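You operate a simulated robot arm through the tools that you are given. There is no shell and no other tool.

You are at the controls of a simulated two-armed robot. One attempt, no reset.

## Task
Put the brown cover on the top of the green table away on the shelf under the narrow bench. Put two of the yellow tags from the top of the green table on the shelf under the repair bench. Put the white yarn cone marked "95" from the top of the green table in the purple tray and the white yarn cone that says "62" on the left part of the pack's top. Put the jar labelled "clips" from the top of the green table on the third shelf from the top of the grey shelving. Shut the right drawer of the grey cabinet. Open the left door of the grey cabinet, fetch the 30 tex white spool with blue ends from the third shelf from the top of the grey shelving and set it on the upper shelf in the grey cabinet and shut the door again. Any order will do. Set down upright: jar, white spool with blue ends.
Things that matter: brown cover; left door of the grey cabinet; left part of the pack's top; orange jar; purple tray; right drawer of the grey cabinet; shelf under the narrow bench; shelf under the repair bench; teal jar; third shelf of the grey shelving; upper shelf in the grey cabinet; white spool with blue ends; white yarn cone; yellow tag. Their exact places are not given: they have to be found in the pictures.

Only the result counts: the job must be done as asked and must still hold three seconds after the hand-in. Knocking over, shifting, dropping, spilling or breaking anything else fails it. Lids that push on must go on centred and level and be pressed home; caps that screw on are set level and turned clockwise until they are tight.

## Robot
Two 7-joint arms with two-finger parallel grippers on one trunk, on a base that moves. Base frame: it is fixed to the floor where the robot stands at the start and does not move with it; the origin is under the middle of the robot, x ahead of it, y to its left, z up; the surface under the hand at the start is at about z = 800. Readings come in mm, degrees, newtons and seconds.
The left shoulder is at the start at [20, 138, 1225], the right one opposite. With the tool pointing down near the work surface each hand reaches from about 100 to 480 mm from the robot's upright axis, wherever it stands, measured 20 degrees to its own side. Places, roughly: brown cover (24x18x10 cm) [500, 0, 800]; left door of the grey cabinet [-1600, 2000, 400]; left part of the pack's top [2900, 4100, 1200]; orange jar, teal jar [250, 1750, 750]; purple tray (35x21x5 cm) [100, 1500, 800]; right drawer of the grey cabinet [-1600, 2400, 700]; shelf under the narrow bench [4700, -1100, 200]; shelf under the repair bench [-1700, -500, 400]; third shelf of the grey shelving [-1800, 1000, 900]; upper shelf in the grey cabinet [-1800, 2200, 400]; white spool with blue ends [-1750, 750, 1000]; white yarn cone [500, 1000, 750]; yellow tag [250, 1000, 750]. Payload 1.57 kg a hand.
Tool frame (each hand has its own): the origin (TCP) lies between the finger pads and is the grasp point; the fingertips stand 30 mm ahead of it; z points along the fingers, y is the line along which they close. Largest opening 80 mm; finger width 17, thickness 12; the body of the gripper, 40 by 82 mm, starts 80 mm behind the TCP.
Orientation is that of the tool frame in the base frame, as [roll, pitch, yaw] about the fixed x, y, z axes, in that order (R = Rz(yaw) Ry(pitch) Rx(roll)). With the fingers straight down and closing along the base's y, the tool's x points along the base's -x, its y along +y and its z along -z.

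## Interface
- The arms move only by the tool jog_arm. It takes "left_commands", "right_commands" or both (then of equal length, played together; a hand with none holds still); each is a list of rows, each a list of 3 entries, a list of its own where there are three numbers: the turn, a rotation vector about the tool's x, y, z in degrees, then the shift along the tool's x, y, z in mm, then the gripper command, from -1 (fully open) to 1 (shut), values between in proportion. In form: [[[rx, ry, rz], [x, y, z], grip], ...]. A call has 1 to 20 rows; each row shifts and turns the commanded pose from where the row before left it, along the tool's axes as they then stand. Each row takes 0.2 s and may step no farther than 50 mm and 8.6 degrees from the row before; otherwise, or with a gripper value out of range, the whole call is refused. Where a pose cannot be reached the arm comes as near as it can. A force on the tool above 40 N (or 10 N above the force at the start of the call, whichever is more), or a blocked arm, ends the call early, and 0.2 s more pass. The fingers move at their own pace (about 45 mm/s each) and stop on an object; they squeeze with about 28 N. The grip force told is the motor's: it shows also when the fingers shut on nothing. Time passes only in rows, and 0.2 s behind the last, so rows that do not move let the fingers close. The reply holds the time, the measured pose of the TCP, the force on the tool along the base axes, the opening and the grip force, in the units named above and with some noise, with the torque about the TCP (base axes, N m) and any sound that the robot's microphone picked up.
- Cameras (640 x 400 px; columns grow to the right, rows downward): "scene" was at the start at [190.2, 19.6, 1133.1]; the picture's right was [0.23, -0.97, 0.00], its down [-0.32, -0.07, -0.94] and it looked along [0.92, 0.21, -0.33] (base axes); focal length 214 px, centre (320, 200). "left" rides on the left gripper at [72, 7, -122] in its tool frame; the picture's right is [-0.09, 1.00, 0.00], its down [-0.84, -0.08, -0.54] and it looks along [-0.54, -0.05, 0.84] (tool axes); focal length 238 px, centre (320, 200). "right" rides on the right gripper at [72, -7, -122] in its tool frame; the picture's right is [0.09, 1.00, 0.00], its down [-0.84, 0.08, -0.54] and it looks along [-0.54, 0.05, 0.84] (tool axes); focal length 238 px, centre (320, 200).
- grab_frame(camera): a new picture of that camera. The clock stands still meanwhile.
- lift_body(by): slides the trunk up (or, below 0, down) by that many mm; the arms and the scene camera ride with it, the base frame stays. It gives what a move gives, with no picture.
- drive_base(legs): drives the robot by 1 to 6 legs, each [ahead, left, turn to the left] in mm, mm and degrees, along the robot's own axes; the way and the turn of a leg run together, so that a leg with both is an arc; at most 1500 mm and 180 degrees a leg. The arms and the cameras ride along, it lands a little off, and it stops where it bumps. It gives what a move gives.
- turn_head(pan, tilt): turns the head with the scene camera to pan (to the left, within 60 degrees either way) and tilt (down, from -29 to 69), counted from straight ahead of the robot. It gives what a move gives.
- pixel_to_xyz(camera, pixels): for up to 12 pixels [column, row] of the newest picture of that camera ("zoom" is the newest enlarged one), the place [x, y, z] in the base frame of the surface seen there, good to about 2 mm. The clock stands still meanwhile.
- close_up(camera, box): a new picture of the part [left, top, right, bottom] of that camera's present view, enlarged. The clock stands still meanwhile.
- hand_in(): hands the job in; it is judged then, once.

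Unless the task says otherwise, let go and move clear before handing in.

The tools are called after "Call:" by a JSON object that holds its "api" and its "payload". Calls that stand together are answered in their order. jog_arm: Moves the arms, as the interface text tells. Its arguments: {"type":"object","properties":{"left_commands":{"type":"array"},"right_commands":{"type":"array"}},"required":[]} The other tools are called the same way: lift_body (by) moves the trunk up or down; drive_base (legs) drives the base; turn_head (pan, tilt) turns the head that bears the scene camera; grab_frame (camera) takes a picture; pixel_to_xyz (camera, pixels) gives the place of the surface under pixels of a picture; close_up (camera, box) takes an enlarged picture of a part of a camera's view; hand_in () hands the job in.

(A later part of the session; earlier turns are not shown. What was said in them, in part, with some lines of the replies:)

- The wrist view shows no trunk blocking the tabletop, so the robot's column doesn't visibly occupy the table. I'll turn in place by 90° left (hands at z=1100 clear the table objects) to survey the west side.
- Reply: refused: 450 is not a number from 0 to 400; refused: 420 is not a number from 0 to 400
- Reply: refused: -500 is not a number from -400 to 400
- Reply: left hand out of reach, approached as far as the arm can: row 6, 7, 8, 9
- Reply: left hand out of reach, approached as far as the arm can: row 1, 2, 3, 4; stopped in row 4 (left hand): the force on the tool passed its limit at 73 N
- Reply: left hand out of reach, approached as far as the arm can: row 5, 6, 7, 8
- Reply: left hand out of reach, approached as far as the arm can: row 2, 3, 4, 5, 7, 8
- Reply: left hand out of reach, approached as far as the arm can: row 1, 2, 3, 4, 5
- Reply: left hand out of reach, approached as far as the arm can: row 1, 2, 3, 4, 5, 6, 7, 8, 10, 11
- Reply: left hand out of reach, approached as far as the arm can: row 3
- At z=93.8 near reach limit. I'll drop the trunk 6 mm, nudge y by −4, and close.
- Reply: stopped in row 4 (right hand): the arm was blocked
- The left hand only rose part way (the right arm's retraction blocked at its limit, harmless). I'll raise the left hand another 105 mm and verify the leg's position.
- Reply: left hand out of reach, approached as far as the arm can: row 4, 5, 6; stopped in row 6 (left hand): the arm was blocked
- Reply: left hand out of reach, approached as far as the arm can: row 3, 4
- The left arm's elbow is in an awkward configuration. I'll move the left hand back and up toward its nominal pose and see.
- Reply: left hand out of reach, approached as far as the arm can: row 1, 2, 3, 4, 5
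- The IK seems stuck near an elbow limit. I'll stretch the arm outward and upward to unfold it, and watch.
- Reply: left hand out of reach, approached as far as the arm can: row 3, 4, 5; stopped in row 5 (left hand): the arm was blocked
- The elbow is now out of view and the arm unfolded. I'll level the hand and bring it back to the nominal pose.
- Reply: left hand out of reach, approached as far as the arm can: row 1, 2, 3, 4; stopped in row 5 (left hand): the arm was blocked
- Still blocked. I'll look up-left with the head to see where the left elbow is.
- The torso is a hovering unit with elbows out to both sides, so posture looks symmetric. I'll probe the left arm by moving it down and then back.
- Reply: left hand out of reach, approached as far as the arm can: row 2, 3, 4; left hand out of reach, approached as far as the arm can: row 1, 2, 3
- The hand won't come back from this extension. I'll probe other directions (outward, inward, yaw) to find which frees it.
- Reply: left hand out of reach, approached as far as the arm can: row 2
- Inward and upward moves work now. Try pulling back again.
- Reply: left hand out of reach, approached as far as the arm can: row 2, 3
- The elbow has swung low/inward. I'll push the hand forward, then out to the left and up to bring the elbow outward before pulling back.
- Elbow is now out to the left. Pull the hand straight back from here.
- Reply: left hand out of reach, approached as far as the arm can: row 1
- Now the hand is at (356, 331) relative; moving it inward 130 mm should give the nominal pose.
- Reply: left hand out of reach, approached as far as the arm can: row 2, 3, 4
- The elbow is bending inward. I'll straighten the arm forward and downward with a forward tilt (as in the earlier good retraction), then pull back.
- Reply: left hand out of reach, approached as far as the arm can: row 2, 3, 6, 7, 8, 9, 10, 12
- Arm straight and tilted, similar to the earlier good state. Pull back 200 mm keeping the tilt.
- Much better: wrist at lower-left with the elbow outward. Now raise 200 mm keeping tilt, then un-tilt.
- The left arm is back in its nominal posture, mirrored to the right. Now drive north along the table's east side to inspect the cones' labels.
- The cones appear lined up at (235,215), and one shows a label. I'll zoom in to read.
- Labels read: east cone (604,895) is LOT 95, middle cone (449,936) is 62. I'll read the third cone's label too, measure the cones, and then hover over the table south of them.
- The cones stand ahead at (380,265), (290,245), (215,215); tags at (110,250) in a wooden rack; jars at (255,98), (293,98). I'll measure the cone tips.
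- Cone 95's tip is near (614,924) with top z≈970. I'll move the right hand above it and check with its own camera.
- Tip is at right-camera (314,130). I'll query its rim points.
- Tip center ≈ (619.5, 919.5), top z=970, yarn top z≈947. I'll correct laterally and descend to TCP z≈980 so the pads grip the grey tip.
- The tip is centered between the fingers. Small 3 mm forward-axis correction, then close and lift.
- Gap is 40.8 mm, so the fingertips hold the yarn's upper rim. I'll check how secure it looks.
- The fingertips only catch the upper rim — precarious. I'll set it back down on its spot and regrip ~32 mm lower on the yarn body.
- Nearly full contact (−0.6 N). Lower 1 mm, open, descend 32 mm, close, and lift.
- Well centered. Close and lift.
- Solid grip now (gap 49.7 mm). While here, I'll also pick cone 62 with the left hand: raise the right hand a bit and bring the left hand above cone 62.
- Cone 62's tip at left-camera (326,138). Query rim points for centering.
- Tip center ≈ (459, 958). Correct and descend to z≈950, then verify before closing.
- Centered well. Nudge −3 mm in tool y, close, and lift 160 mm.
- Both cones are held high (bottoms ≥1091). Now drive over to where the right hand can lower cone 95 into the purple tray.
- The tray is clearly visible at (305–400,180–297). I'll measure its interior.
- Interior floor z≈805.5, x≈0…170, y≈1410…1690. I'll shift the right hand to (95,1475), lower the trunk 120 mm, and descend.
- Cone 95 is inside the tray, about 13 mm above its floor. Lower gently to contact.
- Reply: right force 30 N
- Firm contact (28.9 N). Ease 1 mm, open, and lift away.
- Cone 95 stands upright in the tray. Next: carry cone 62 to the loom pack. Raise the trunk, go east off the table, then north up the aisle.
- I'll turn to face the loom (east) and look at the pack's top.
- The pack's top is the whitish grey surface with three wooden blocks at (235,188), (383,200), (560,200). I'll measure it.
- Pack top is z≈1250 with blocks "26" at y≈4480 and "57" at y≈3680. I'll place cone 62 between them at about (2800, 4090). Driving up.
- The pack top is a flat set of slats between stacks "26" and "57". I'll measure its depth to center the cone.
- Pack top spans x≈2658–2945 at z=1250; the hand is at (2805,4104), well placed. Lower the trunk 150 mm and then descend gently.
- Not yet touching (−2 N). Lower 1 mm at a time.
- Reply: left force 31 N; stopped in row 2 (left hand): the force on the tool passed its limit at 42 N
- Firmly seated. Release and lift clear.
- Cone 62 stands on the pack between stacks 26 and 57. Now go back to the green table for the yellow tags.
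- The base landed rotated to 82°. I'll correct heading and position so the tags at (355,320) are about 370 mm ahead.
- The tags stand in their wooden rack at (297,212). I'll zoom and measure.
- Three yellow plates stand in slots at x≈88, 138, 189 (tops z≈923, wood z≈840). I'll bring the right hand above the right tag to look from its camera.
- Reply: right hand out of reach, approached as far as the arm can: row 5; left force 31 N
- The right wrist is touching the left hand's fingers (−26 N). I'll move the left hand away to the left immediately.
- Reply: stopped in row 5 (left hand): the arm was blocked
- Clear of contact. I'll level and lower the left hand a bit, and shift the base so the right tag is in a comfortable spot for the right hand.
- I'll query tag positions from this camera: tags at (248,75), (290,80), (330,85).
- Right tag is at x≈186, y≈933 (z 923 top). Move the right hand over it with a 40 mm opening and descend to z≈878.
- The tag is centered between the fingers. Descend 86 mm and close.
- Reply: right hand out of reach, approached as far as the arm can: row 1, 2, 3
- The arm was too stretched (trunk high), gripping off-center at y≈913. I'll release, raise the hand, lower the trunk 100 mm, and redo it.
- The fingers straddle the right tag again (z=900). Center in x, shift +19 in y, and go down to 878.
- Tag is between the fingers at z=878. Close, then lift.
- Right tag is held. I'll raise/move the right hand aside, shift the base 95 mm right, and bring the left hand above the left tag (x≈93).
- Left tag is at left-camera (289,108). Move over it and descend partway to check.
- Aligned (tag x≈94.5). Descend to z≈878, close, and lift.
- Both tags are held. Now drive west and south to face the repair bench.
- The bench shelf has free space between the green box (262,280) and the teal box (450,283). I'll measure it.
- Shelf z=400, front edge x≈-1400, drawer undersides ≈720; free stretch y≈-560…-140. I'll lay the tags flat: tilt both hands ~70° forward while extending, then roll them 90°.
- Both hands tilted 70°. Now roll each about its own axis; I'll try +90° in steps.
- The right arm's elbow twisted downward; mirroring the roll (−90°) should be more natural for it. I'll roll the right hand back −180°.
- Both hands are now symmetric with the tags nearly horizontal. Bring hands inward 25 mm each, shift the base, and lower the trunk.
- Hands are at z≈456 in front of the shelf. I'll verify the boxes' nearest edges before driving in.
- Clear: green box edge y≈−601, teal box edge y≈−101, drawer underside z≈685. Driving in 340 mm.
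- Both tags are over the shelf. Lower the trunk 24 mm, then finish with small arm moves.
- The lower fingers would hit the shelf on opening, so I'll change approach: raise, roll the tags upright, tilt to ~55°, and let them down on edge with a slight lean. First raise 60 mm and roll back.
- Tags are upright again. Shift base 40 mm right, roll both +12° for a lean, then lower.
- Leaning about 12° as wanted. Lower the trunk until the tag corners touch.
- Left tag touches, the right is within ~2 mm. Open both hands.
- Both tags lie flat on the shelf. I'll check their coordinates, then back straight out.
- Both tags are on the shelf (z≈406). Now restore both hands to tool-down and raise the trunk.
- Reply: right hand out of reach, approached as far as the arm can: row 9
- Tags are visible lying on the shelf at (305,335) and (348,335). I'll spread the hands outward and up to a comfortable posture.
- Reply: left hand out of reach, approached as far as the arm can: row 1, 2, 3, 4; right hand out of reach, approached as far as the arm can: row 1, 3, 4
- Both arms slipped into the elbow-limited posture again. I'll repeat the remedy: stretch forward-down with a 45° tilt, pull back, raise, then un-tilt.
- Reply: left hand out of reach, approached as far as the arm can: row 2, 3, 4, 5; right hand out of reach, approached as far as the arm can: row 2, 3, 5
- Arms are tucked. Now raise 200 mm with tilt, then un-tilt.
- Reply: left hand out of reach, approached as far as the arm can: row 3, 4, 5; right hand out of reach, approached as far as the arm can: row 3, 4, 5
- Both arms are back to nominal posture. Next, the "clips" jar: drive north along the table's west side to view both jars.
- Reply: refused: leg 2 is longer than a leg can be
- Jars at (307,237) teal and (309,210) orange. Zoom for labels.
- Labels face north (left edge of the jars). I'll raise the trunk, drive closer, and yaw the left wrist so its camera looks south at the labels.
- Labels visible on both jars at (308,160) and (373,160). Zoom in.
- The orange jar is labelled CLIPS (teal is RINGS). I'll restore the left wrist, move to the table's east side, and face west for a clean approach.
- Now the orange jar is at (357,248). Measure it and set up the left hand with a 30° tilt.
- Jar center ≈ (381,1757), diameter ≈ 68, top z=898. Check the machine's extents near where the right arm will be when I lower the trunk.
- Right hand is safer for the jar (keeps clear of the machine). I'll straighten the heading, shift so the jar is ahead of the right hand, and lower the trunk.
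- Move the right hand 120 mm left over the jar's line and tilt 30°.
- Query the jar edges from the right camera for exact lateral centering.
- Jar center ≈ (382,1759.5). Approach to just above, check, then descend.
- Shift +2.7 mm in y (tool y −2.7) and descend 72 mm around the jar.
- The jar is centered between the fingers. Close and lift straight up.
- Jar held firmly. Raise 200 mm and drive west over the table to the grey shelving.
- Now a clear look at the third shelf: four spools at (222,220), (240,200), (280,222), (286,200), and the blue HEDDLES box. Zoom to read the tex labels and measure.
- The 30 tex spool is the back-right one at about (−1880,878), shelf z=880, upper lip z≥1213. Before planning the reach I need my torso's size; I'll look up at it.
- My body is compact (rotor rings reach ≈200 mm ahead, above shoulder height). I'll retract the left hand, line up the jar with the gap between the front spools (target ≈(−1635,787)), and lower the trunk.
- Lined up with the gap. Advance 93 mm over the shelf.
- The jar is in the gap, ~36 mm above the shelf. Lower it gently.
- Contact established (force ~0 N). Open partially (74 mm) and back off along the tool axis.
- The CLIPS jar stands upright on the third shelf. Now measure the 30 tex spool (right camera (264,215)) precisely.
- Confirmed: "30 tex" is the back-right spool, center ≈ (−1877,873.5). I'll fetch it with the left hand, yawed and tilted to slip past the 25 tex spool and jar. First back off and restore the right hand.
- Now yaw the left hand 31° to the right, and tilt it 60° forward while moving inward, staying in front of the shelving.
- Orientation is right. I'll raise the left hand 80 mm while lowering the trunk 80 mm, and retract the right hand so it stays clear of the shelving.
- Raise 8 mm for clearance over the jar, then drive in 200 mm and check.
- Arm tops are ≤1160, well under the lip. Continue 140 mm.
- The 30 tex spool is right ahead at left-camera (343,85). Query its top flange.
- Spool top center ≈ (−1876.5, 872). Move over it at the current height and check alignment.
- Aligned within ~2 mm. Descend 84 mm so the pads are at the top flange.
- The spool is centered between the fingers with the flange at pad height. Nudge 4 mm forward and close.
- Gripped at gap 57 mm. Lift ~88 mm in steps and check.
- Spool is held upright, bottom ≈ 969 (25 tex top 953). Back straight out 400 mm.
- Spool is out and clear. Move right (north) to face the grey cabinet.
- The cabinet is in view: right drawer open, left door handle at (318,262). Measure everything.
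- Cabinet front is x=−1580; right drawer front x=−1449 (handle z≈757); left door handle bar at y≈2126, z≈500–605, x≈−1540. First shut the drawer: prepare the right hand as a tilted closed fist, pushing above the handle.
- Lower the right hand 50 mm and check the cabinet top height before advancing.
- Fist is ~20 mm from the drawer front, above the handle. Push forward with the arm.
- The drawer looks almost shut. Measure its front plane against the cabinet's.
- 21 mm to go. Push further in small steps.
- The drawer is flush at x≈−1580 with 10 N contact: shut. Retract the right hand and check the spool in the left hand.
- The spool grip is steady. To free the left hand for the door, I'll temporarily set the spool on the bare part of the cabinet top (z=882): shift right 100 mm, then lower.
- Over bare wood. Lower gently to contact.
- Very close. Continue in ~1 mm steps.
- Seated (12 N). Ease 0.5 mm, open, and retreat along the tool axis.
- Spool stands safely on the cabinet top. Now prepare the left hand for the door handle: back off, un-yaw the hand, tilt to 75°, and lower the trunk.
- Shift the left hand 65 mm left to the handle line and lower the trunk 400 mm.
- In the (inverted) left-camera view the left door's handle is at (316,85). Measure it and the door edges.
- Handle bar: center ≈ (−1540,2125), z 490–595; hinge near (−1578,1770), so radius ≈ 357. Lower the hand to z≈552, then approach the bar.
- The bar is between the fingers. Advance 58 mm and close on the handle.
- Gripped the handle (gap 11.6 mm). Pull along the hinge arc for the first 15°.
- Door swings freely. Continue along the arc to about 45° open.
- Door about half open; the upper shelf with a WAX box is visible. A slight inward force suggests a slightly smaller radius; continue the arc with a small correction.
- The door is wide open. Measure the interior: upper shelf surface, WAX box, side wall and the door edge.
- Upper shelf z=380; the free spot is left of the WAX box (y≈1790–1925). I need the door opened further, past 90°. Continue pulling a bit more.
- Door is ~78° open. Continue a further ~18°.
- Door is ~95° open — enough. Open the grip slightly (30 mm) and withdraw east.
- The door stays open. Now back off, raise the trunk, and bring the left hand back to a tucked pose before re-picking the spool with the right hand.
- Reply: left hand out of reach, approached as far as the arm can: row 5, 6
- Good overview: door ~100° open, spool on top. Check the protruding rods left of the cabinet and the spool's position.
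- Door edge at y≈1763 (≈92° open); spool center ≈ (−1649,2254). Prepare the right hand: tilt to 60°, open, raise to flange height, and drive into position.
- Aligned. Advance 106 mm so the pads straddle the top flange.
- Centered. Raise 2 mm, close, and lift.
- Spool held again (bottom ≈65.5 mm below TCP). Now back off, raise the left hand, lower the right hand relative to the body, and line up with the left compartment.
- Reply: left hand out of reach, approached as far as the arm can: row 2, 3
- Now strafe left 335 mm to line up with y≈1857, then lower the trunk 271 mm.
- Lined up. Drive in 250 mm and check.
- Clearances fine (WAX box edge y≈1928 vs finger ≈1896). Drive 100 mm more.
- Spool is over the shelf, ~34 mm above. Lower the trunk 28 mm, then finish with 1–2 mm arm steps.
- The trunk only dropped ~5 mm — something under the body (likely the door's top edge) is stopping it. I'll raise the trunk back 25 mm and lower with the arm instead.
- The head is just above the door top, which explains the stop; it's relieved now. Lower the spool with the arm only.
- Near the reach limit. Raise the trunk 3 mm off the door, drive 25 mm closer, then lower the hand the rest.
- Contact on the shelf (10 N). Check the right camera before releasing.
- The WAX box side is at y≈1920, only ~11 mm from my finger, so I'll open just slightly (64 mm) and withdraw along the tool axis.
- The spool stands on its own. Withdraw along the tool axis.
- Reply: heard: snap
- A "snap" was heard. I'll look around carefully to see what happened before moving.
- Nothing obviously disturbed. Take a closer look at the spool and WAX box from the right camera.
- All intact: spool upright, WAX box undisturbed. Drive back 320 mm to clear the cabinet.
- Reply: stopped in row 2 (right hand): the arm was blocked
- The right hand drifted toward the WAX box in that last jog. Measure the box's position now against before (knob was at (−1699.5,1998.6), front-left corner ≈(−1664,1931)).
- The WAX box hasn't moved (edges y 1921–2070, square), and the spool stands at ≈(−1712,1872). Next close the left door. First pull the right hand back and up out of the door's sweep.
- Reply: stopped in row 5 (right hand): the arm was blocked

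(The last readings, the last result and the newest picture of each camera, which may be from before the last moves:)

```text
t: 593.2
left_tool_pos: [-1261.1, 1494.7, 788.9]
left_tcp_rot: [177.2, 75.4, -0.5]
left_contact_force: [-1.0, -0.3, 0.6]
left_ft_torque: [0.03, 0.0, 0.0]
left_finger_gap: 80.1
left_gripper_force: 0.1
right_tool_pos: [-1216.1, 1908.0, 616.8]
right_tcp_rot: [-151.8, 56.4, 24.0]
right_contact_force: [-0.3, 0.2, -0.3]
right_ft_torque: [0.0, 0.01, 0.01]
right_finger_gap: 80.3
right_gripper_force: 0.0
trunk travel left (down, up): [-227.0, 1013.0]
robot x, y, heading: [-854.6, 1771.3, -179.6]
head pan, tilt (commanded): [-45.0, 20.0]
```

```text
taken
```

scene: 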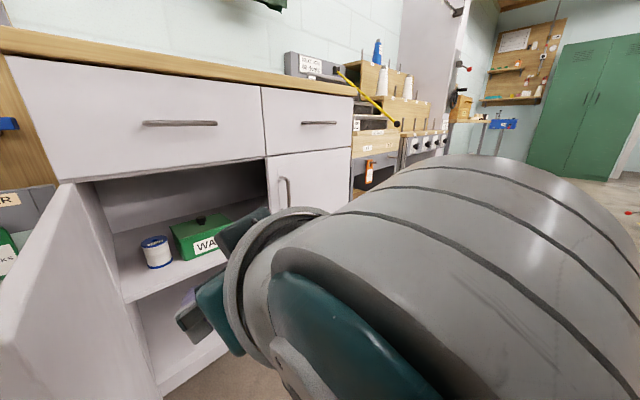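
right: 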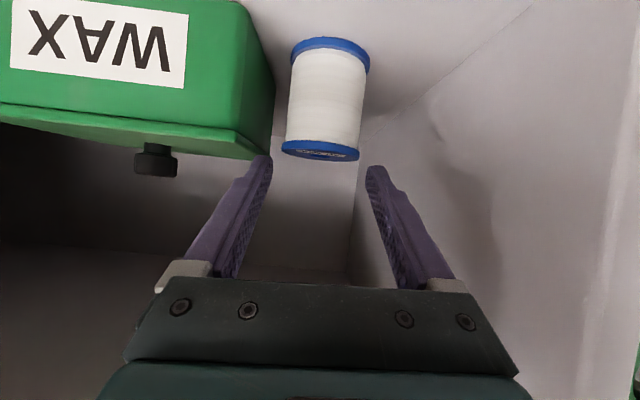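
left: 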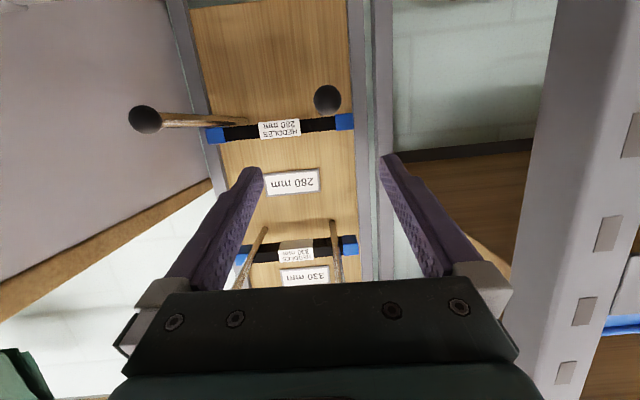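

The right hand will ride above the door if I raise the trunk 120 mm. Then make the left hand a fist yawed 45° right and lower it to push the door's upper outer face.

Call:
{"api": "lift_body", "payload": {"by": 120}}

Call:
{"api": "jog_arm", "payload": {"left_commands": [[[7.25, 0, 1.94], [0, 0, 0], 1], [[7.25, 0, 1.94], [0, 0, 0], 1], [[7.25, 0, 1.94], [0, 0, 0], 1], [[7.25, 0, 1.94], [0, 0, 0], 1], [[7.25, 0, 1.94], [0, 0, 0], 1], [[7.25, 0, 1.94], [0, 0, 0], 1], [[0, 0, 0], [0, 0, 0], 1]]}}

Call:
{"api": "turn_head", "payload": {"pan": 20, "tilt": 35}}

Call:
{"api": "grab_frame", "payload": {"camera": "scene"}}

```text
t: 594.7
left_tool_pos: [-1262.4, 1495.1, 909.0]
left_tcp_rot: [177.4, 75.5, -0.5]
left_contact_force: [-0.1, -0.6, 0.4]
left_ft_torque: [0.04, 0.01, 0.0]
left_finger_gap: 80.0
left_gripper_force: 0.1
right_tool_pos: [-1216.2, 1908.9, 734.4]
right_tcp_rot: [-151.9, 56.4, 23.9]
right_contact_force: [0.6, 0.3, 0.4]
right_ft_torque: [0.0, -0.01, 0.02]
right_finger_gap: 80.0
right_gripper_force: 0.1
trunk travel left (down, up): [-347.0, 893.0]
robot x, y, heading: [-859.2, 1772.6, -179.7]
head pan, tilt (commanded): [-45.0, 20.0]
```

```text
t: 596.3
left_tool_pos: [-1261.6, 1493.7, 908.6]
left_tcp_rot: [176.9, 74.9, -46.1]
left_contact_force: [1.1, 0.1, 0.5]
left_ft_torque: [0.0, -0.02, 0.0]
left_finger_gap: 0.1
left_gripper_force: 21.5
right_tool_pos: [-1216.5, 1909.0, 736.1]
right_tcp_rot: [-151.7, 56.4, 23.9]
right_contact_force: [0.1, 0.5, 0.6]
right_ft_torque: [0.01, -0.04, 0.01]
right_finger_gap: 80.1
right_gripper_force: 0.0
trunk travel left (down, up): [-347.0, 893.0]
robot x, y, heading: [-860.5, 1772.9, -179.8]
head pan, tilt (commanded): [-45.0, 20.0]
```

```text
t: 597.7
left_tool_pos: [-1261.4, 1493.7, 908.0]
left_tcp_rot: [176.9, 74.7, -46.0]
left_contact_force: [0.1, -0.5, -0.1]
left_ft_torque: [0.03, 0.0, -0.02]
left_finger_gap: 0.0
left_gripper_force: 21.0
right_tool_pos: [-1216.8, 1908.2, 738.4]
right_tcp_rot: [-151.9, 56.8, 23.8]
right_contact_force: [-0.3, 0.4, 0.2]
right_ft_torque: [0.03, -0.01, 0.0]
right_finger_gap: 80.1
right_gripper_force: 0.1
trunk travel left (down, up): [-347.0, 893.0]
robot x, y, heading: [-860.1, 1770.3, -179.9]
head pan, tilt (commanded): [20.0, 35.0]
```

```text
taken
```

scene: 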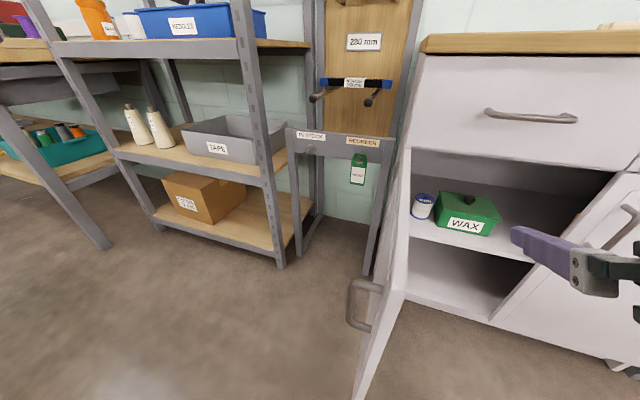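

Door and contents look fine. Lower the left fist to z≈643 at its current spot (south of the door).

Call:
{"api": "jog_arm", "payload": {"left_commands": [[[0, 0, 0], [42.6, 0, 11.4], 1], [[0, 0, 0], [42.6, 0, 11.4], 1], [[0, 0, 0], [42.6, 0, 11.4], 1], [[0, 0, 0], [42.6, 0, 11.4], 1], [[0, 0, 0], [42.6, 0, 11.4], 1], [[0, 0, 0], [42.6, 0, 11.4], 1], [[0, 0, 0], [0, 0, 0], 1]]}}

Call:
{"api": "turn_head", "payload": {"pan": 40, "tilt": 35}}

Call:
{"api": "grab_frame", "payload": {"camera": "scene"}}

```text
t: 599.3
left_tool_pos: [-1262.8, 1489.3, 643.8]
left_tcp_rot: [176.8, 74.8, -46.2]
left_contact_force: [-0.2, 0.8, 0.1]
left_ft_torque: [0.0, 0.02, 0.02]
left_finger_gap: 0.2
left_gripper_force: 21.4
right_tool_pos: [-1216.8, 1907.7, 736.2]
right_tcp_rot: [-151.8, 56.4, 23.9]
right_contact_force: [-0.1, 0.9, -0.3]
right_ft_torque: [0.0, -0.02, -0.03]
right_finger_gap: 80.0
right_gripper_force: 0.0
trunk travel left (down, up): [-347.0, 893.0]
robot x, y, heading: [-861.2, 1769.8, -179.7]
head pan, tilt (commanded): [20.0, 35.0]
```

```text
t: 600.1
left_tool_pos: [-1263.7, 1490.6, 643.8]
left_tcp_rot: [176.9, 74.9, -46.1]
left_contact_force: [-0.2, -0.2, 0.4]
left_ft_torque: [-0.01, 0.0, -0.01]
left_finger_gap: 0.1
left_gripper_force: 21.3
right_tool_pos: [-1217.1, 1908.7, 736.5]
right_tcp_rot: [-151.8, 56.4, 23.8]
right_contact_force: [0.4, 0.3, -0.8]
right_ft_torque: [0.03, 0.03, -0.01]
right_finger_gap: 80.0
right_gripper_force: 0.0
trunk travel left (down, up): [-347.0, 893.0]
robot x, y, heading: [-860.5, 1770.3, -179.6]
head pan, tilt (commanded): [40.0, 35.0]
```

```text
taken
```

scene: 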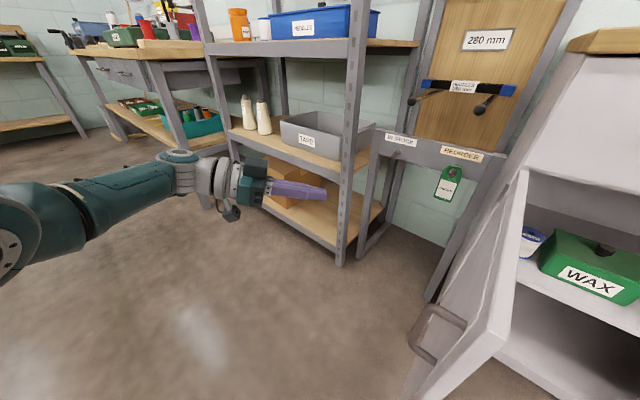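

The fist is south of the door at the right height. Check the door's top edge and face coordinates.

Call:
{"api": "pixel_to_xyz", "payload": {"camera": "scene", "pixels": [[522, 180], [505, 290], [490, 335], [470, 330], [480, 260], [440, 305], [430, 355], [450, 380]]}}

```text
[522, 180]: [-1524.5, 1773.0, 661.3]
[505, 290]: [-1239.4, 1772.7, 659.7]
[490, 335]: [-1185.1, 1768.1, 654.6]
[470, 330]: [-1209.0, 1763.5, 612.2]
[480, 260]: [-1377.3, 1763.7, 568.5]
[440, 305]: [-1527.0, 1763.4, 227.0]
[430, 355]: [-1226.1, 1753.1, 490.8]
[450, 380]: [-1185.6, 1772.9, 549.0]
```

Door outer face at y≈1763, top z≈661. Move the fist north to just short of the door.

Call:
{"api": "jog_arm", "payload": {"left_commands": [[[0, 0, 0], [11.6, 0, 3.1], 1], [[0, 0, 0], [-7.3, -27.1, 27.1], 1], [[0, 0, 0], [-7.3, -27.1, 27.1], 1], [[0, 0, 0], [-7.3, -27.1, 27.1], 1], [[0, 0, 0], [-7.3, -27.1, 27.1], 1], [[0, 0, 0], [-7.3, -27.1, 27.1], 1], [[0, 0, 0], [0, 0, 0], 1]]}}

Call:
{"api": "grab_frame", "payload": {"camera": "scene"}}

```text
t: 601.7
left_tool_pos: [-1272.9, 1686.0, 625.7]
left_tcp_rot: [176.8, 74.8, -46.3]
left_contact_force: [-1.0, -0.2, 0.5]
left_ft_torque: [0.0, -0.01, 0.0]
left_finger_gap: 0.0
left_gripper_force: 21.8
right_tool_pos: [-1215.9, 1907.2, 735.3]
right_tcp_rot: [-151.7, 56.3, 23.8]
right_contact_force: [0.5, 1.3, 0.1]
right_ft_torque: [0.0, 0.05, 0.02]
right_finger_gap: 80.0
right_gripper_force: 0.0
trunk travel left (down, up): [-347.0, 893.0]
robot x, y, heading: [-858.0, 1770.8, -180.0]
head pan, tilt (commanded): [40.0, 35.0]
```

```text
taken
```

scene: 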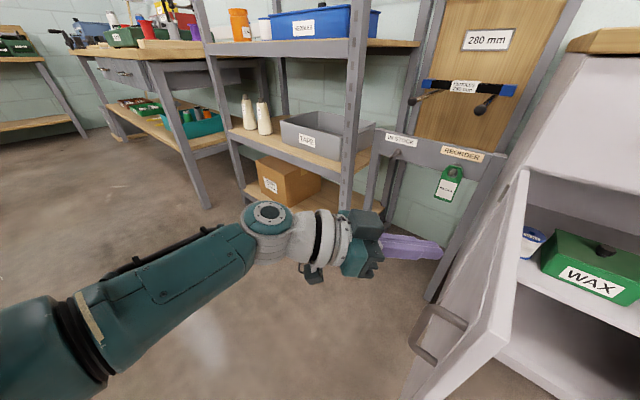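

Now push the door by driving the base diagonally (ahead and right) in short legs.

Call:
{"api": "drive_base", "payload": {"legs": [[75, -115, 0]]}}

Call:
{"api": "grab_frame", "payload": {"camera": "scene"}}

```text
t: 603.0
left_tool_pos: [-1347.5, 1799.8, 628.1]
left_tcp_rot: [176.8, 74.9, -46.2]
left_contact_force: [0.2, 0.0, -0.2]
left_ft_torque: [0.02, 0.0, 0.02]
left_finger_gap: 0.1
left_gripper_force: 21.4
right_tool_pos: [-1290.5, 2022.0, 735.1]
right_tcp_rot: [-151.8, 56.4, 23.8]
right_contact_force: [0.7, 1.1, -0.7]
right_ft_torque: [-0.02, 0.02, 0.01]
right_finger_gap: 80.1
right_gripper_force: 0.0
trunk travel left (down, up): [-347.0, 893.0]
robot x, y, heading: [-932.9, 1882.1, -180.0]
head pan, tilt (commanded): [40.0, 35.0]
```

```text
taken
```

scene: 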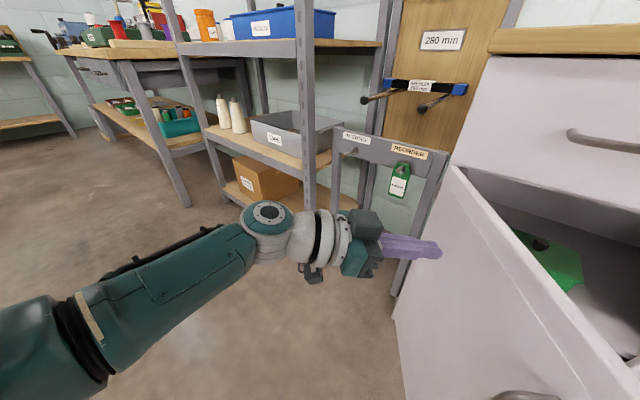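

The door is swinging closed. Next leg.

Call:
{"api": "drive_base", "payload": {"legs": [[65, -110, 0]]}}

Call:
{"api": "turn_head", "payload": {"pan": 10, "tilt": 35}}

Call:
{"api": "grab_frame", "payload": {"camera": "scene"}}

```text
t: 604.3
left_tool_pos: [-1411.5, 1902.5, 626.5]
left_tcp_rot: [176.9, 74.7, -46.2]
left_contact_force: [0.1, 0.4, -0.5]
left_ft_torque: [0.02, 0.0, 0.0]
left_finger_gap: 0.1
left_gripper_force: 21.5
right_tool_pos: [-1355.7, 2126.0, 735.1]
right_tcp_rot: [-151.6, 56.4, 24.0]
right_contact_force: [-0.6, 1.3, 0.0]
right_ft_torque: [0.01, -0.01, 0.03]
right_finger_gap: 79.9
right_gripper_force: 0.0
trunk travel left (down, up): [-347.0, 893.0]
robot x, y, heading: [-995.8, 1987.2, -179.5]
head pan, tilt (commanded): [40.0, 35.0]
```

```text
t: 605.2
left_tool_pos: [-1411.9, 1903.2, 626.4]
left_tcp_rot: [176.8, 74.8, -46.1]
left_contact_force: [0.2, -0.5, 0.5]
left_ft_torque: [-0.02, 0.02, 0.02]
left_finger_gap: 0.0
left_gripper_force: 21.7
right_tool_pos: [-1355.4, 2125.8, 735.2]
right_tcp_rot: [-151.5, 56.2, 24.1]
right_contact_force: [0.5, 0.3, -0.3]
right_ft_torque: [0.02, -0.01, 0.03]
right_finger_gap: 80.1
right_gripper_force: 0.0
trunk travel left (down, up): [-347.0, 893.0]
robot x, y, heading: [-996.5, 1984.5, -179.3]
head pan, tilt (commanded): [10.0, 35.0]
```

```text
taken
```

scene: 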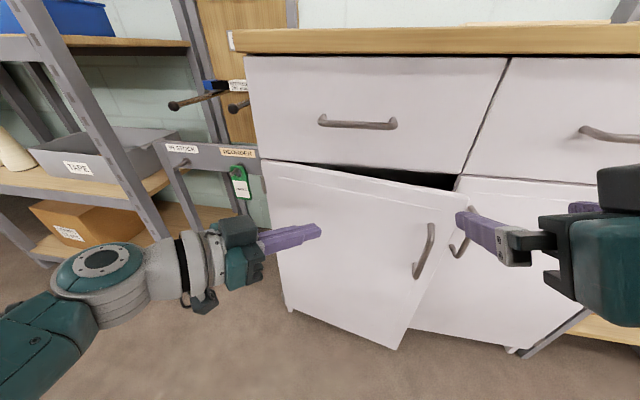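

The door has coasted to ~20° from shut. Move right 125 mm, then push the door forward near its handle side.

Call:
{"api": "drive_base", "payload": {"legs": [[0, -125, 0]]}}

Call:
{"api": "grab_frame", "payload": {"camera": "scene"}}

Call:
{"api": "pixel_to_xyz", "payload": {"camera": "scene", "pixels": [[330, 180], [380, 200], [300, 170], [350, 260], [300, 250], [400, 190], [440, 190]]}}

```text
t: 606.5
left_tool_pos: [-1412.2, 2029.1, 626.7]
left_tcp_rot: [176.8, 74.8, -46.4]
left_contact_force: [0.7, 0.1, 0.0]
left_ft_torque: [0.01, 0.0, 0.0]
left_finger_gap: 0.0
left_gripper_force: 21.1
right_tool_pos: [-1355.8, 2252.9, 736.1]
right_tcp_rot: [-151.5, 56.3, 24.0]
right_contact_force: [-0.2, 0.2, 1.0]
right_ft_torque: [0.0, -0.02, 0.0]
right_finger_gap: 80.3
right_gripper_force: 0.1
trunk travel left (down, up): [-347.0, 893.0]
robot x, y, heading: [-996.2, 2113.1, -179.8]
head pan, tilt (commanded): [10.0, 35.0]
```

```text
taken
```

scene: 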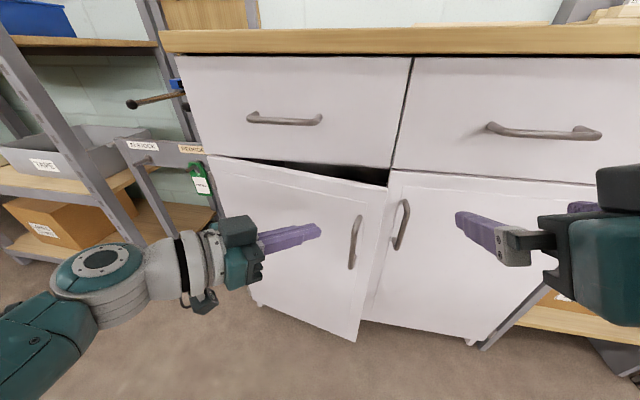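

```text
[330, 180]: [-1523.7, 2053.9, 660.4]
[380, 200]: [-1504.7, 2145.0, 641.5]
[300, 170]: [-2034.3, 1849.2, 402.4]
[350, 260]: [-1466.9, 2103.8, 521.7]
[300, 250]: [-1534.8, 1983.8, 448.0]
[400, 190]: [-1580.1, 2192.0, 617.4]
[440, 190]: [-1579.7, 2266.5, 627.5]
```

Door is ~11° from shut (face x≈−1524 at y≈2054). Drive forward 110 mm to push it, then check.

Call:
{"api": "drive_base", "payload": {"legs": [[110, 0, 0]]}}

Call:
{"api": "grab_frame", "payload": {"camera": "scene"}}

Call:
{"api": "pixel_to_xyz", "payload": {"camera": "scene", "pixels": [[330, 210], [350, 190], [280, 290], [330, 300], [300, 180], [430, 230]]}}

```text
t: 607.7
left_tool_pos: [-1525.8, 2027.1, 627.3]
left_tcp_rot: [176.8, 74.8, -46.3]
left_contact_force: [0.2, 0.5, -0.7]
left_ft_torque: [0.02, 0.01, 0.03]
left_finger_gap: 0.1
left_gripper_force: 21.2
right_tool_pos: [-1468.8, 2251.8, 736.2]
right_tcp_rot: [-151.5, 56.4, 24.1]
right_contact_force: [0.6, -0.5, -0.4]
right_ft_torque: [0.02, 0.01, -0.02]
right_finger_gap: 80.0
right_gripper_force: 0.1
trunk travel left (down, up): [-347.0, 893.0]
robot x, y, heading: [-1112.4, 2112.7, -179.5]
head pan, tilt (commanded): [10.0, 35.0]
```

```text
taken
```

scene: 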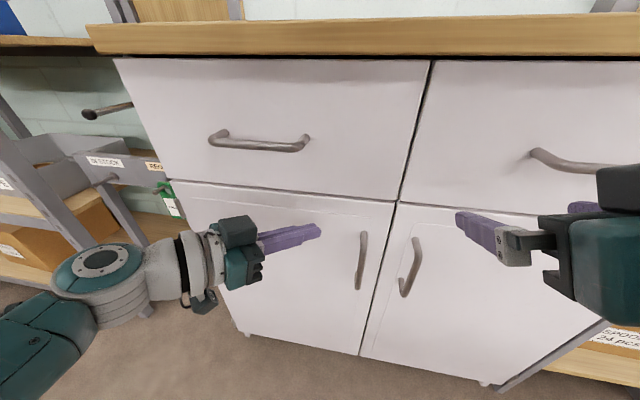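

```text
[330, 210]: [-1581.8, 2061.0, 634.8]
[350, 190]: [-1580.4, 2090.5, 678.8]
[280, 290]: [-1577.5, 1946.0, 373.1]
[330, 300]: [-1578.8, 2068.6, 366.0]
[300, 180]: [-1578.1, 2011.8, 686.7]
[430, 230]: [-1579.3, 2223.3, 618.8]
```

The door is flush (x≈−1580). I'll give it a gentle firm push to make sure it's seated.

Call:
{"api": "drive_base", "payload": {"legs": [[20, 0, 0]]}}

Call:
{"api": "jog_arm", "payload": {"left_commands": [[[0, 0, 0], [-0.9, 3.6, 3.4], 1], [[0, 0, 0], [-0.9, 3.6, 3.4], 1], [[0, 0, 0], [-0.9, 3.6, 3.4], 1], [[0, 0, 0], [0, 0, 0], 1]]}}

```text
t: 608.5
left_tool_pos: [-1544.7, 2028.9, 626.7]
left_tcp_rot: [176.8, 74.7, -46.3]
left_contact_force: [-0.3, 0.0, 0.5]
left_ft_torque: [-0.03, 0.01, 0.0]
left_finger_gap: 0.2
left_gripper_force: 21.0
right_tool_pos: [-1488.3, 2250.8, 735.1]
right_tcp_rot: [-151.4, 56.3, 24.2]
right_contact_force: [-0.5, 0.0, -0.8]
right_ft_torque: [-0.01, -0.01, 0.0]
right_finger_gap: 80.0
right_gripper_force: 0.1
trunk travel left (down, up): [-347.0, 893.0]
robot x, y, heading: [-1131.5, 2112.5, -179.4]
head pan, tilt (commanded): [10.0, 35.0]
```

```text
t: 609.5
left_tool_pos: [-1551.2, 2026.9, 626.6]
left_tcp_rot: [178.0, 74.9, -45.6]
left_contact_force: [22.4, -4.4, 10.8]
left_ft_torque: [0.14, 0.32, -0.21]
left_finger_gap: 0.3
left_gripper_force: 21.4
right_tool_pos: [-1483.5, 2249.5, 732.5]
right_tcp_rot: [-151.6, 56.1, 24.1]
right_contact_force: [-0.2, 0.3, 0.3]
right_ft_torque: [0.0, 0.0, 0.0]
right_finger_gap: 80.1
right_gripper_force: 0.0
trunk travel left (down, up): [-347.0, 893.0]
robot x, y, heading: [-1131.9, 2111.1, -179.7]
head pan, tilt (commanded): [10.0, 35.0]
stopped in row 4 (left hand): the force on the tool passed its limit at 42 N (the readings are from after the stop); the commanded pose is now the measured one
```

The door is firmly shut (resists >22 N). Back away and verify the cabinet.

Call:
{"api": "jog_arm", "payload": {"left_commands": [[[0, 0, 0], [1.8, -7.2, -6.7], 1], [[0, 0, 0], [3.6, -14.4, -13.4], 1]]}}

Call:
{"api": "drive_base", "payload": {"legs": [[-500, 0, 0]]}}

Call:
{"api": "turn_head", "payload": {"pan": 0, "tilt": 20}}

Call:
{"api": "grab_frame", "payload": {"camera": "scene"}}

Call:
{"api": "pixel_to_xyz", "payload": {"camera": "scene", "pixels": [[250, 220], [290, 220], [310, 250], [360, 220], [260, 160], [370, 165], [240, 300], [320, 280]]}}

```text
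t: 610.0
left_tool_pos: [-1526.7, 2031.4, 627.8]
left_tcp_rot: [177.4, 75.1, -45.9]
left_contact_force: [1.0, 0.1, 0.3]
left_ft_torque: [0.0, 0.01, 0.0]
left_finger_gap: 0.0
left_gripper_force: 21.1
right_tool_pos: [-1487.2, 2250.5, 734.0]
right_tcp_rot: [-151.3, 56.2, 24.2]
right_contact_force: [0.4, 0.5, 0.3]
right_ft_torque: [-0.04, 0.0, 0.01]
right_finger_gap: 79.9
right_gripper_force: 0.1
trunk travel left (down, up): [-347.0, 893.0]
robot x, y, heading: [-1131.3, 2115.8, -179.9]
head pan, tilt (commanded): [10.0, 35.0]
```

```text
t: 613.1
left_tool_pos: [-1012.3, 2034.8, 628.2]
left_tcp_rot: [177.1, 75.1, -46.6]
left_contact_force: [0.1, 0.2, -0.2]
left_ft_torque: [-0.03, -0.03, 0.0]
left_finger_gap: 0.0
left_gripper_force: 20.9
right_tool_pos: [-970.9, 2255.8, 735.1]
right_tcp_rot: [-151.3, 56.2, 23.9]
right_contact_force: [-1.2, 0.0, 0.2]
right_ft_torque: [0.01, 0.03, 0.01]
right_finger_gap: 79.8
right_gripper_force: 0.1
trunk travel left (down, up): [-347.0, 893.0]
robot x, y, heading: [-615.8, 2115.6, 179.9]
head pan, tilt (commanded): [10.0, 35.0]
```

```text
t: 613.8
left_tool_pos: [-1013.1, 2035.1, 628.5]
left_tcp_rot: [177.2, 75.1, -46.6]
left_contact_force: [-0.1, 0.3, 0.0]
left_ft_torque: [0.02, 0.02, 0.02]
left_finger_gap: 0.0
left_gripper_force: 21.5
right_tool_pos: [-970.7, 2255.1, 735.4]
right_tcp_rot: [-151.3, 56.3, 24.0]
right_contact_force: [-1.2, -0.3, -0.1]
right_ft_torque: [0.0, 0.02, 0.03]
right_finger_gap: 80.1
right_gripper_force: 0.0
trunk travel left (down, up): [-347.0, 893.0]
robot x, y, heading: [-617.3, 2117.4, 180.2]
head pan, tilt (commanded): [0.0, 20.0]
```

```text
taken
```

scene: 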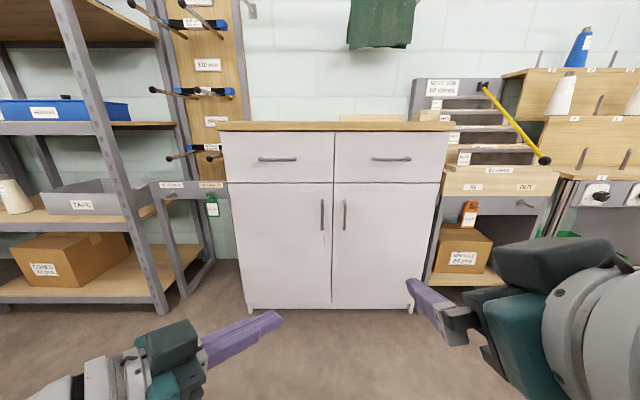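

```text
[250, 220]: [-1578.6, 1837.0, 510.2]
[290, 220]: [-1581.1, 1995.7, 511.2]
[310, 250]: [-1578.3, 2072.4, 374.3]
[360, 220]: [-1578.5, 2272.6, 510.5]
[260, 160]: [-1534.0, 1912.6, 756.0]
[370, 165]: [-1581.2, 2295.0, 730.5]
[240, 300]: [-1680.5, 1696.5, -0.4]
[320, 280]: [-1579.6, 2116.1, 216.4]
```

Cabinet, drawer and doors are all flush and shut. Because of the unexplained "snap", I'll do a verification tour. First the shelving.

Call:
{"api": "turn_head", "payload": {"pan": 45, "tilt": 15}}

Call:
{"api": "grab_frame", "payload": {"camera": "scene"}}

Call:
{"api": "close_up", "payload": {"camera": "scene", "box": [200, 80, 480, 280]}}

```text
t: 615.0
left_tool_pos: [-1012.5, 2034.8, 628.7]
left_tcp_rot: [177.1, 75.2, -46.6]
left_contact_force: [0.2, -0.4, 0.3]
left_ft_torque: [0.01, 0.01, 0.0]
left_finger_gap: 0.0
left_gripper_force: 21.4
right_tool_pos: [-970.5, 2255.5, 735.7]
right_tcp_rot: [-151.3, 56.2, 23.8]
right_contact_force: [0.2, 0.9, 0.0]
right_ft_torque: [0.01, 0.01, 0.03]
right_finger_gap: 80.0
right_gripper_force: 0.0
trunk travel left (down, up): [-347.0, 893.0]
robot x, y, heading: [-616.1, 2112.5, 180.0]
head pan, tilt (commanded): [45.0, 15.0]
```

```text
taken
```

scene: 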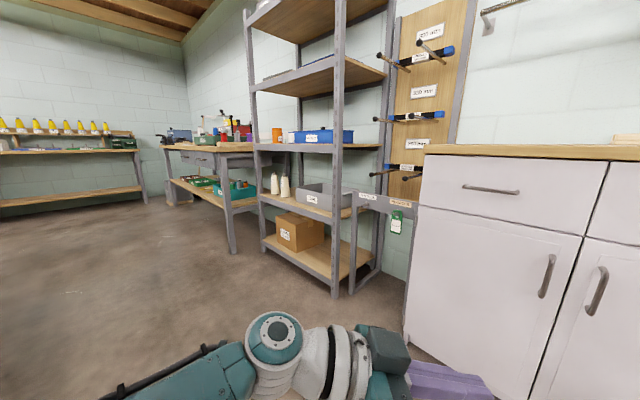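

```text
2.00 times, centred on (340, 180) of scene
```

zoom: 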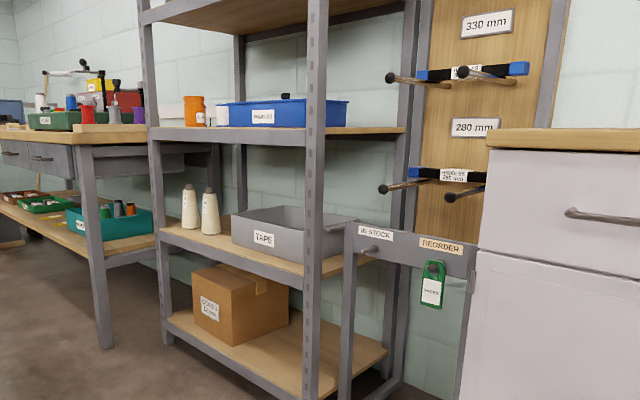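

Shelving and jar look right. Raise the trunk and turn to check the green table.

Call:
{"api": "lift_body", "payload": {"by": 400}}

Call:
{"api": "drive_base", "payload": {"legs": [[0, 300, 0], [0, 0, 150]]}}

Call:
{"api": "turn_head", "payload": {"pan": 20, "tilt": 25}}

Call:
{"api": "grab_frame", "payload": {"camera": "scene"}}

Call:
{"api": "turn_head", "payload": {"pan": -25, "tilt": 25}}

Call:
{"api": "grab_frame", "payload": {"camera": "scene"}}

```text
t: 618.8
left_tool_pos: [-1012.7, 2034.3, 1030.1]
left_tcp_rot: [177.1, 75.1, -46.6]
left_contact_force: [0.2, 0.1, 0.0]
left_ft_torque: [0.02, 0.02, 0.0]
left_finger_gap: 0.0
left_gripper_force: 21.7
right_tool_pos: [-971.0, 2255.4, 1135.3]
right_tcp_rot: [-151.3, 56.2, 23.9]
right_contact_force: [-0.2, 1.3, 0.2]
right_ft_torque: [0.0, 0.0, 0.01]
right_finger_gap: 80.1
right_gripper_force: 0.0
trunk travel left (down, up): [-747.0, 493.0]
robot x, y, heading: [-614.4, 2113.0, 180.1]
head pan, tilt (commanded): [45.0, 15.0]
```

```text
t: 626.8
left_tool_pos: [-237.0, 1661.8, 1027.7]
left_tcp_rot: [177.0, 75.1, 100.0]
left_contact_force: [-0.5, 0.2, 0.8]
left_ft_torque: [-0.02, 0.03, -0.01]
left_finger_gap: 0.0
left_gripper_force: 20.8
right_tool_pos: [-393.1, 1500.5, 1135.8]
right_tcp_rot: [-151.3, 56.4, 170.6]
right_contact_force: [-1.1, 1.2, -0.4]
right_ft_torque: [-0.01, -0.01, 0.02]
right_finger_gap: 80.0
right_gripper_force: 0.1
trunk travel left (down, up): [-747.0, 493.0]
robot x, y, heading: [-612.5, 1814.5, -33.7]
head pan, tilt (commanded): [45.0, 15.0]
```

```text
t: 627.7
left_tool_pos: [-236.2, 1660.2, 1028.4]
left_tcp_rot: [177.2, 75.2, 100.1]
left_contact_force: [0.2, 0.4, -0.7]
left_ft_torque: [0.01, -0.01, 0.01]
left_finger_gap: 0.0
left_gripper_force: 21.2
right_tool_pos: [-393.4, 1500.1, 1135.6]
right_tcp_rot: [-151.3, 56.3, 170.4]
right_contact_force: [0.5, 0.4, 0.2]
right_ft_torque: [0.02, -0.02, -0.03]
right_finger_gap: 79.9
right_gripper_force: 0.0
trunk travel left (down, up): [-747.0, 493.0]
robot x, y, heading: [-613.0, 1816.7, -33.6]
head pan, tilt (commanded): [20.0, 25.0]
```

```text
taken
```

scene: 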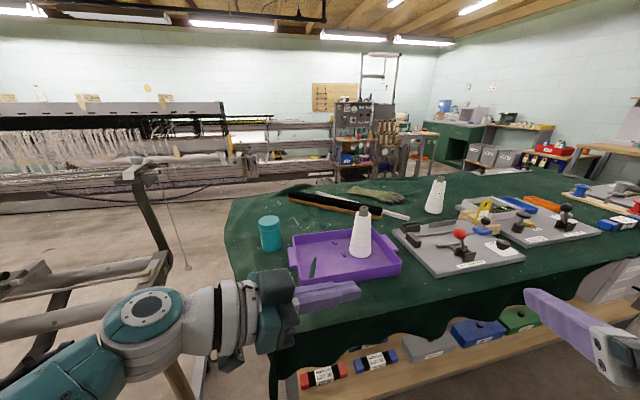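

```text
t: 628.9
left_tool_pos: [-237.0, 1661.6, 1028.3]
left_tcp_rot: [177.0, 75.1, 100.0]
left_contact_force: [1.0, 0.4, 0.1]
left_ft_torque: [0.0, 0.01, 0.02]
left_finger_gap: 0.1
left_gripper_force: 21.1
right_tool_pos: [-395.4, 1496.0, 1133.9]
right_tcp_rot: [-150.8, 55.9, 170.1]
right_contact_force: [-0.3, 0.1, -0.3]
right_ft_torque: [-0.01, -0.04, 0.03]
right_finger_gap: 80.3
right_gripper_force: 0.1
trunk travel left (down, up): [-747.0, 493.0]
robot x, y, heading: [-613.7, 1814.1, -33.5]
head pan, tilt (commanded): [-25.0, 25.0]
```

```text
taken
```

scene: 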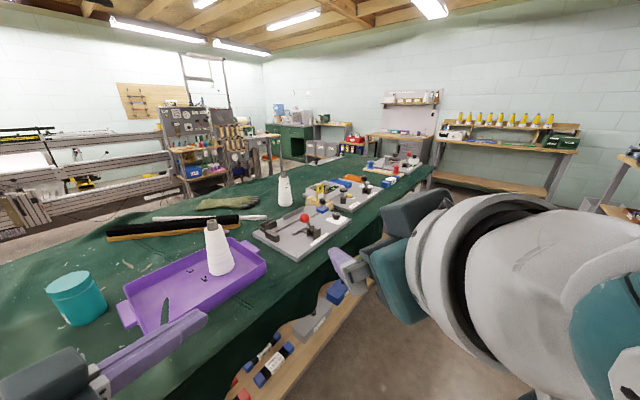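

Table looks good: cone 95 in the tray, RINGS jar and cone 72 in place. Check cone 62 on the pack.

Call:
{"api": "turn_head", "payload": {"pan": 58, "tilt": 8}}

Call:
{"api": "grab_frame", "payload": {"camera": "scene"}}

Call:
{"api": "close_up", "payload": {"camera": "scene", "box": [200, 130, 440, 230]}}

```text
t: 630.4
left_tool_pos: [-236.7, 1660.9, 1028.4]
left_tcp_rot: [177.1, 75.2, 99.9]
left_contact_force: [-0.1, -0.5, -0.2]
left_ft_torque: [-0.02, 0.01, 0.04]
left_finger_gap: 0.2
left_gripper_force: 20.8
right_tool_pos: [-392.6, 1500.0, 1135.9]
right_tcp_rot: [-151.3, 56.3, 170.4]
right_contact_force: [1.1, 0.4, 1.0]
right_ft_torque: [-0.05, -0.04, 0.02]
right_finger_gap: 80.1
right_gripper_force: 0.0
trunk travel left (down, up): [-747.0, 493.0]
robot x, y, heading: [-614.4, 1812.2, -33.7]
head pan, tilt (commanded): [58.0, 8.0]
```

```text
taken
```

scene: 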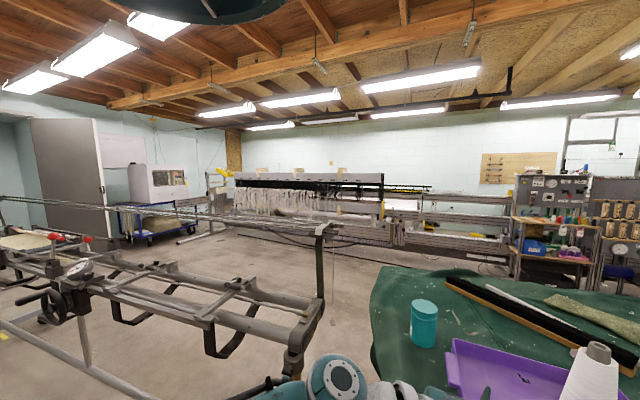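

```text
2.67 times, centred on (320, 180) of scene
```

zoom: 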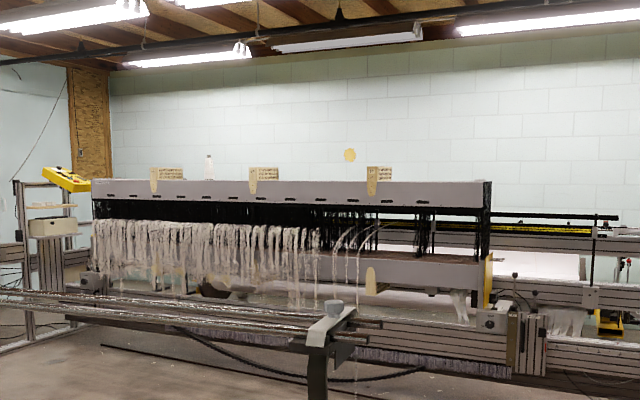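

Cone 62 stands on the pack between stacks 26 and 57. Now check the tags on the repair bench shelf.

Call:
{"api": "drive_base", "payload": {"legs": [[0, 0, -60]]}}

Call:
{"api": "turn_head", "payload": {"pan": -20, "tilt": 20}}

Call:
{"api": "grab_frame", "payload": {"camera": "scene"}}

Call:
{"api": "close_up", "payload": {"camera": "scene", "box": [240, 120, 480, 270]}}

```text
t: 633.5
left_tool_pos: [-559.3, 1414.0, 1027.5]
left_tcp_rot: [177.1, 75.1, 39.7]
left_contact_force: [0.4, 0.0, -0.5]
left_ft_torque: [0.0, 0.03, -0.01]
left_finger_gap: 0.0
left_gripper_force: 21.1
right_tool_pos: [-776.1, 1468.9, 1136.1]
right_tcp_rot: [-151.4, 56.3, 110.2]
right_contact_force: [-0.4, -0.2, 0.4]
right_ft_torque: [0.0, 0.02, 0.03]
right_finger_gap: 80.0
right_gripper_force: 0.0
trunk travel left (down, up): [-747.0, 493.0]
robot x, y, heading: [-612.6, 1817.0, -93.7]
head pan, tilt (commanded): [58.0, 8.0]
```

```text
t: 635.0
left_tool_pos: [-558.7, 1411.6, 1028.0]
left_tcp_rot: [177.1, 75.2, 39.8]
left_contact_force: [0.1, 0.6, 0.1]
left_ft_torque: [0.01, 0.0, 0.03]
left_finger_gap: 0.0
left_gripper_force: 21.6
right_tool_pos: [-780.0, 1469.5, 1133.9]
right_tcp_rot: [-151.1, 56.1, 110.0]
right_contact_force: [1.5, 0.3, 0.1]
right_ft_torque: [0.02, 0.02, 0.03]
right_finger_gap: 80.2
right_gripper_force: 0.1
trunk travel left (down, up): [-747.0, 493.0]
robot x, y, heading: [-614.2, 1815.7, -93.4]
head pan, tilt (commanded): [-20.0, 20.0]
```

```text
taken
```

scene: 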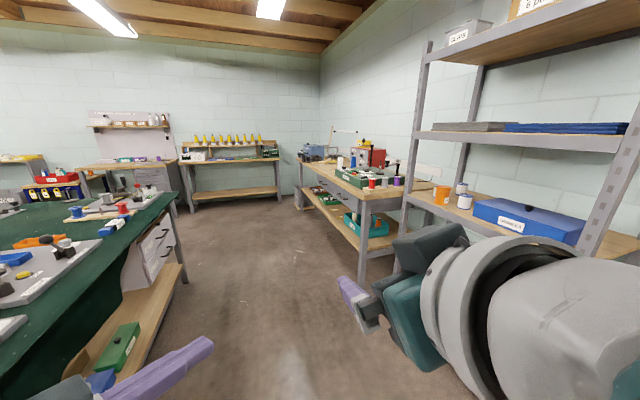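

```text
2.67 times, centred on (360, 195) of scene
```

zoom: 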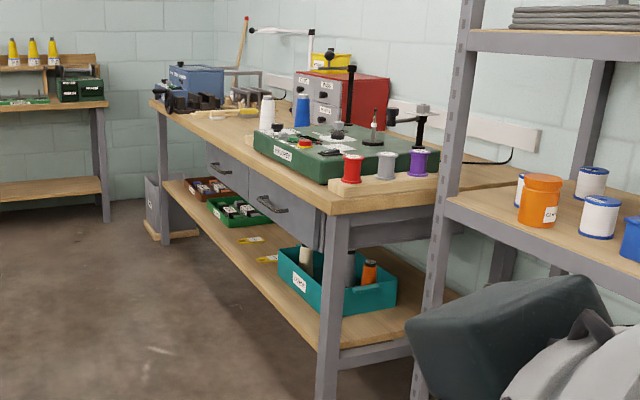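

Both tags lie on the shelf. Last check: view the brown cover on the narrow bench's shelf from a distance.

Call:
{"api": "drive_base", "payload": {"legs": [[1450, 0, 0], [1450, 0, 0], [0, 0, 93]]}}

Call:
{"api": "turn_head", "payload": {"pan": 0, "tilt": 10}}

Call:
{"api": "grab_frame", "payload": {"camera": "scene"}}

Call:
{"api": "close_up", "payload": {"camera": "scene", "box": [260, 160, 380, 240]}}

```text
t: 652.9
left_tool_pos: [-401.9, -1016.4, 1028.6]
left_tcp_rot: [177.1, 75.1, 131.0]
left_contact_force: [-0.2, -0.3, 0.2]
left_ft_torque: [0.02, 0.01, 0.03]
left_finger_gap: 0.0
left_gripper_force: 21.3
right_tool_pos: [-453.7, -1237.9, 1134.0]
right_tcp_rot: [-151.0, 56.1, -158.8]
right_contact_force: [0.4, 0.6, 0.4]
right_ft_torque: [-0.01, -0.01, 0.0]
right_finger_gap: 80.0
right_gripper_force: 0.1
trunk travel left (down, up): [-747.0, 493.0]
robot x, y, heading: [-802.8, -1078.8, -2.4]
head pan, tilt (commanded): [-20.0, 20.0]
```

```text
t: 653.7
left_tool_pos: [-402.5, -1015.0, 1028.0]
left_tcp_rot: [177.2, 75.1, 131.0]
left_contact_force: [0.5, 0.3, 0.5]
left_ft_torque: [0.02, -0.03, 0.0]
left_finger_gap: 0.0
left_gripper_force: 21.3
right_tool_pos: [-453.5, -1238.1, 1134.0]
right_tcp_rot: [-150.9, 56.0, -158.8]
right_contact_force: [0.2, 0.1, 0.0]
right_ft_torque: [0.0, 0.03, -0.01]
right_finger_gap: 79.9
right_gripper_force: 0.1
trunk travel left (down, up): [-747.0, 493.0]
robot x, y, heading: [-801.5, -1077.1, -2.5]
head pan, tilt (commanded): [0.0, 10.0]
```

```text
taken
```

scene: 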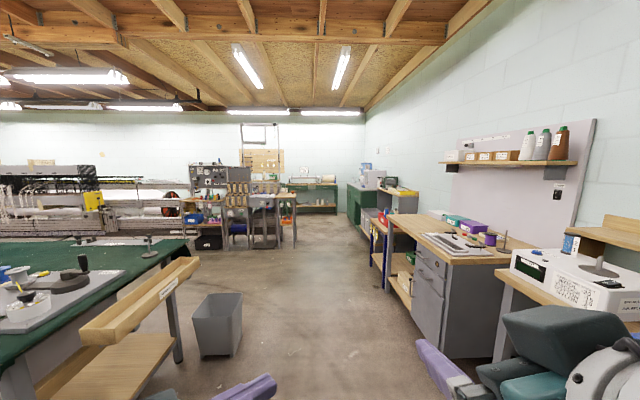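

```text
5.00 times, centred on (320, 200) of scene
```

zoom: 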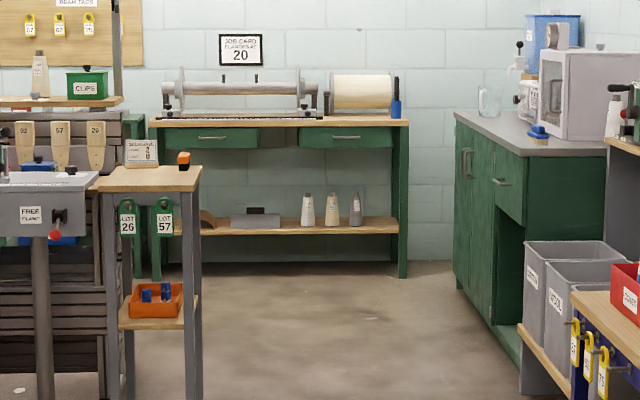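

The brown cover is visible on the narrow bench shelf at zoom (208,222) next to the grey one, and every other placement has been verified. Both hands are empty and clear, so I'm handing in the job.

Call:
{"api": "hand_in", "payload": {}}

```text
The job is handed in.
```

The job is handed in. I checked the result by camera before handing in; the spool was last seen before the door was shut.

- **Brown cover:** on the shelf under the narrow bench, next to the grey cover already there.
- **Yellow tags:** two of the three, LOT 29 and LOT 67, lie flat on the shelf under the repair bench.
- **Cone 95:** standing in the purple tray.
- **Cone 62:** standing on the pack's top between stacks 26 and 57. I took that section as the left part.
- **"Clips" jar:** this is the orange jar. It stands upright on the third shelf of the grey shelving, between the two front spools.
- **30 tex spool:** upright on the upper shelf in the grey cabinet, left of the WAX box. I set it on the cabinet top for a while so a hand was free to open the door.
- **Right drawer and left door of the grey cabinet:** both shut and flush with the front.

**Risks:**
- **Snap:** I heard a "snap" while withdrawing from the spool and never found what caused it. The WAX box measured the same before and after, and nothing nearby looked disturbed.
- **Door contact:** my head also came to rest briefly on the top edge of the open door. The door then closed normally.
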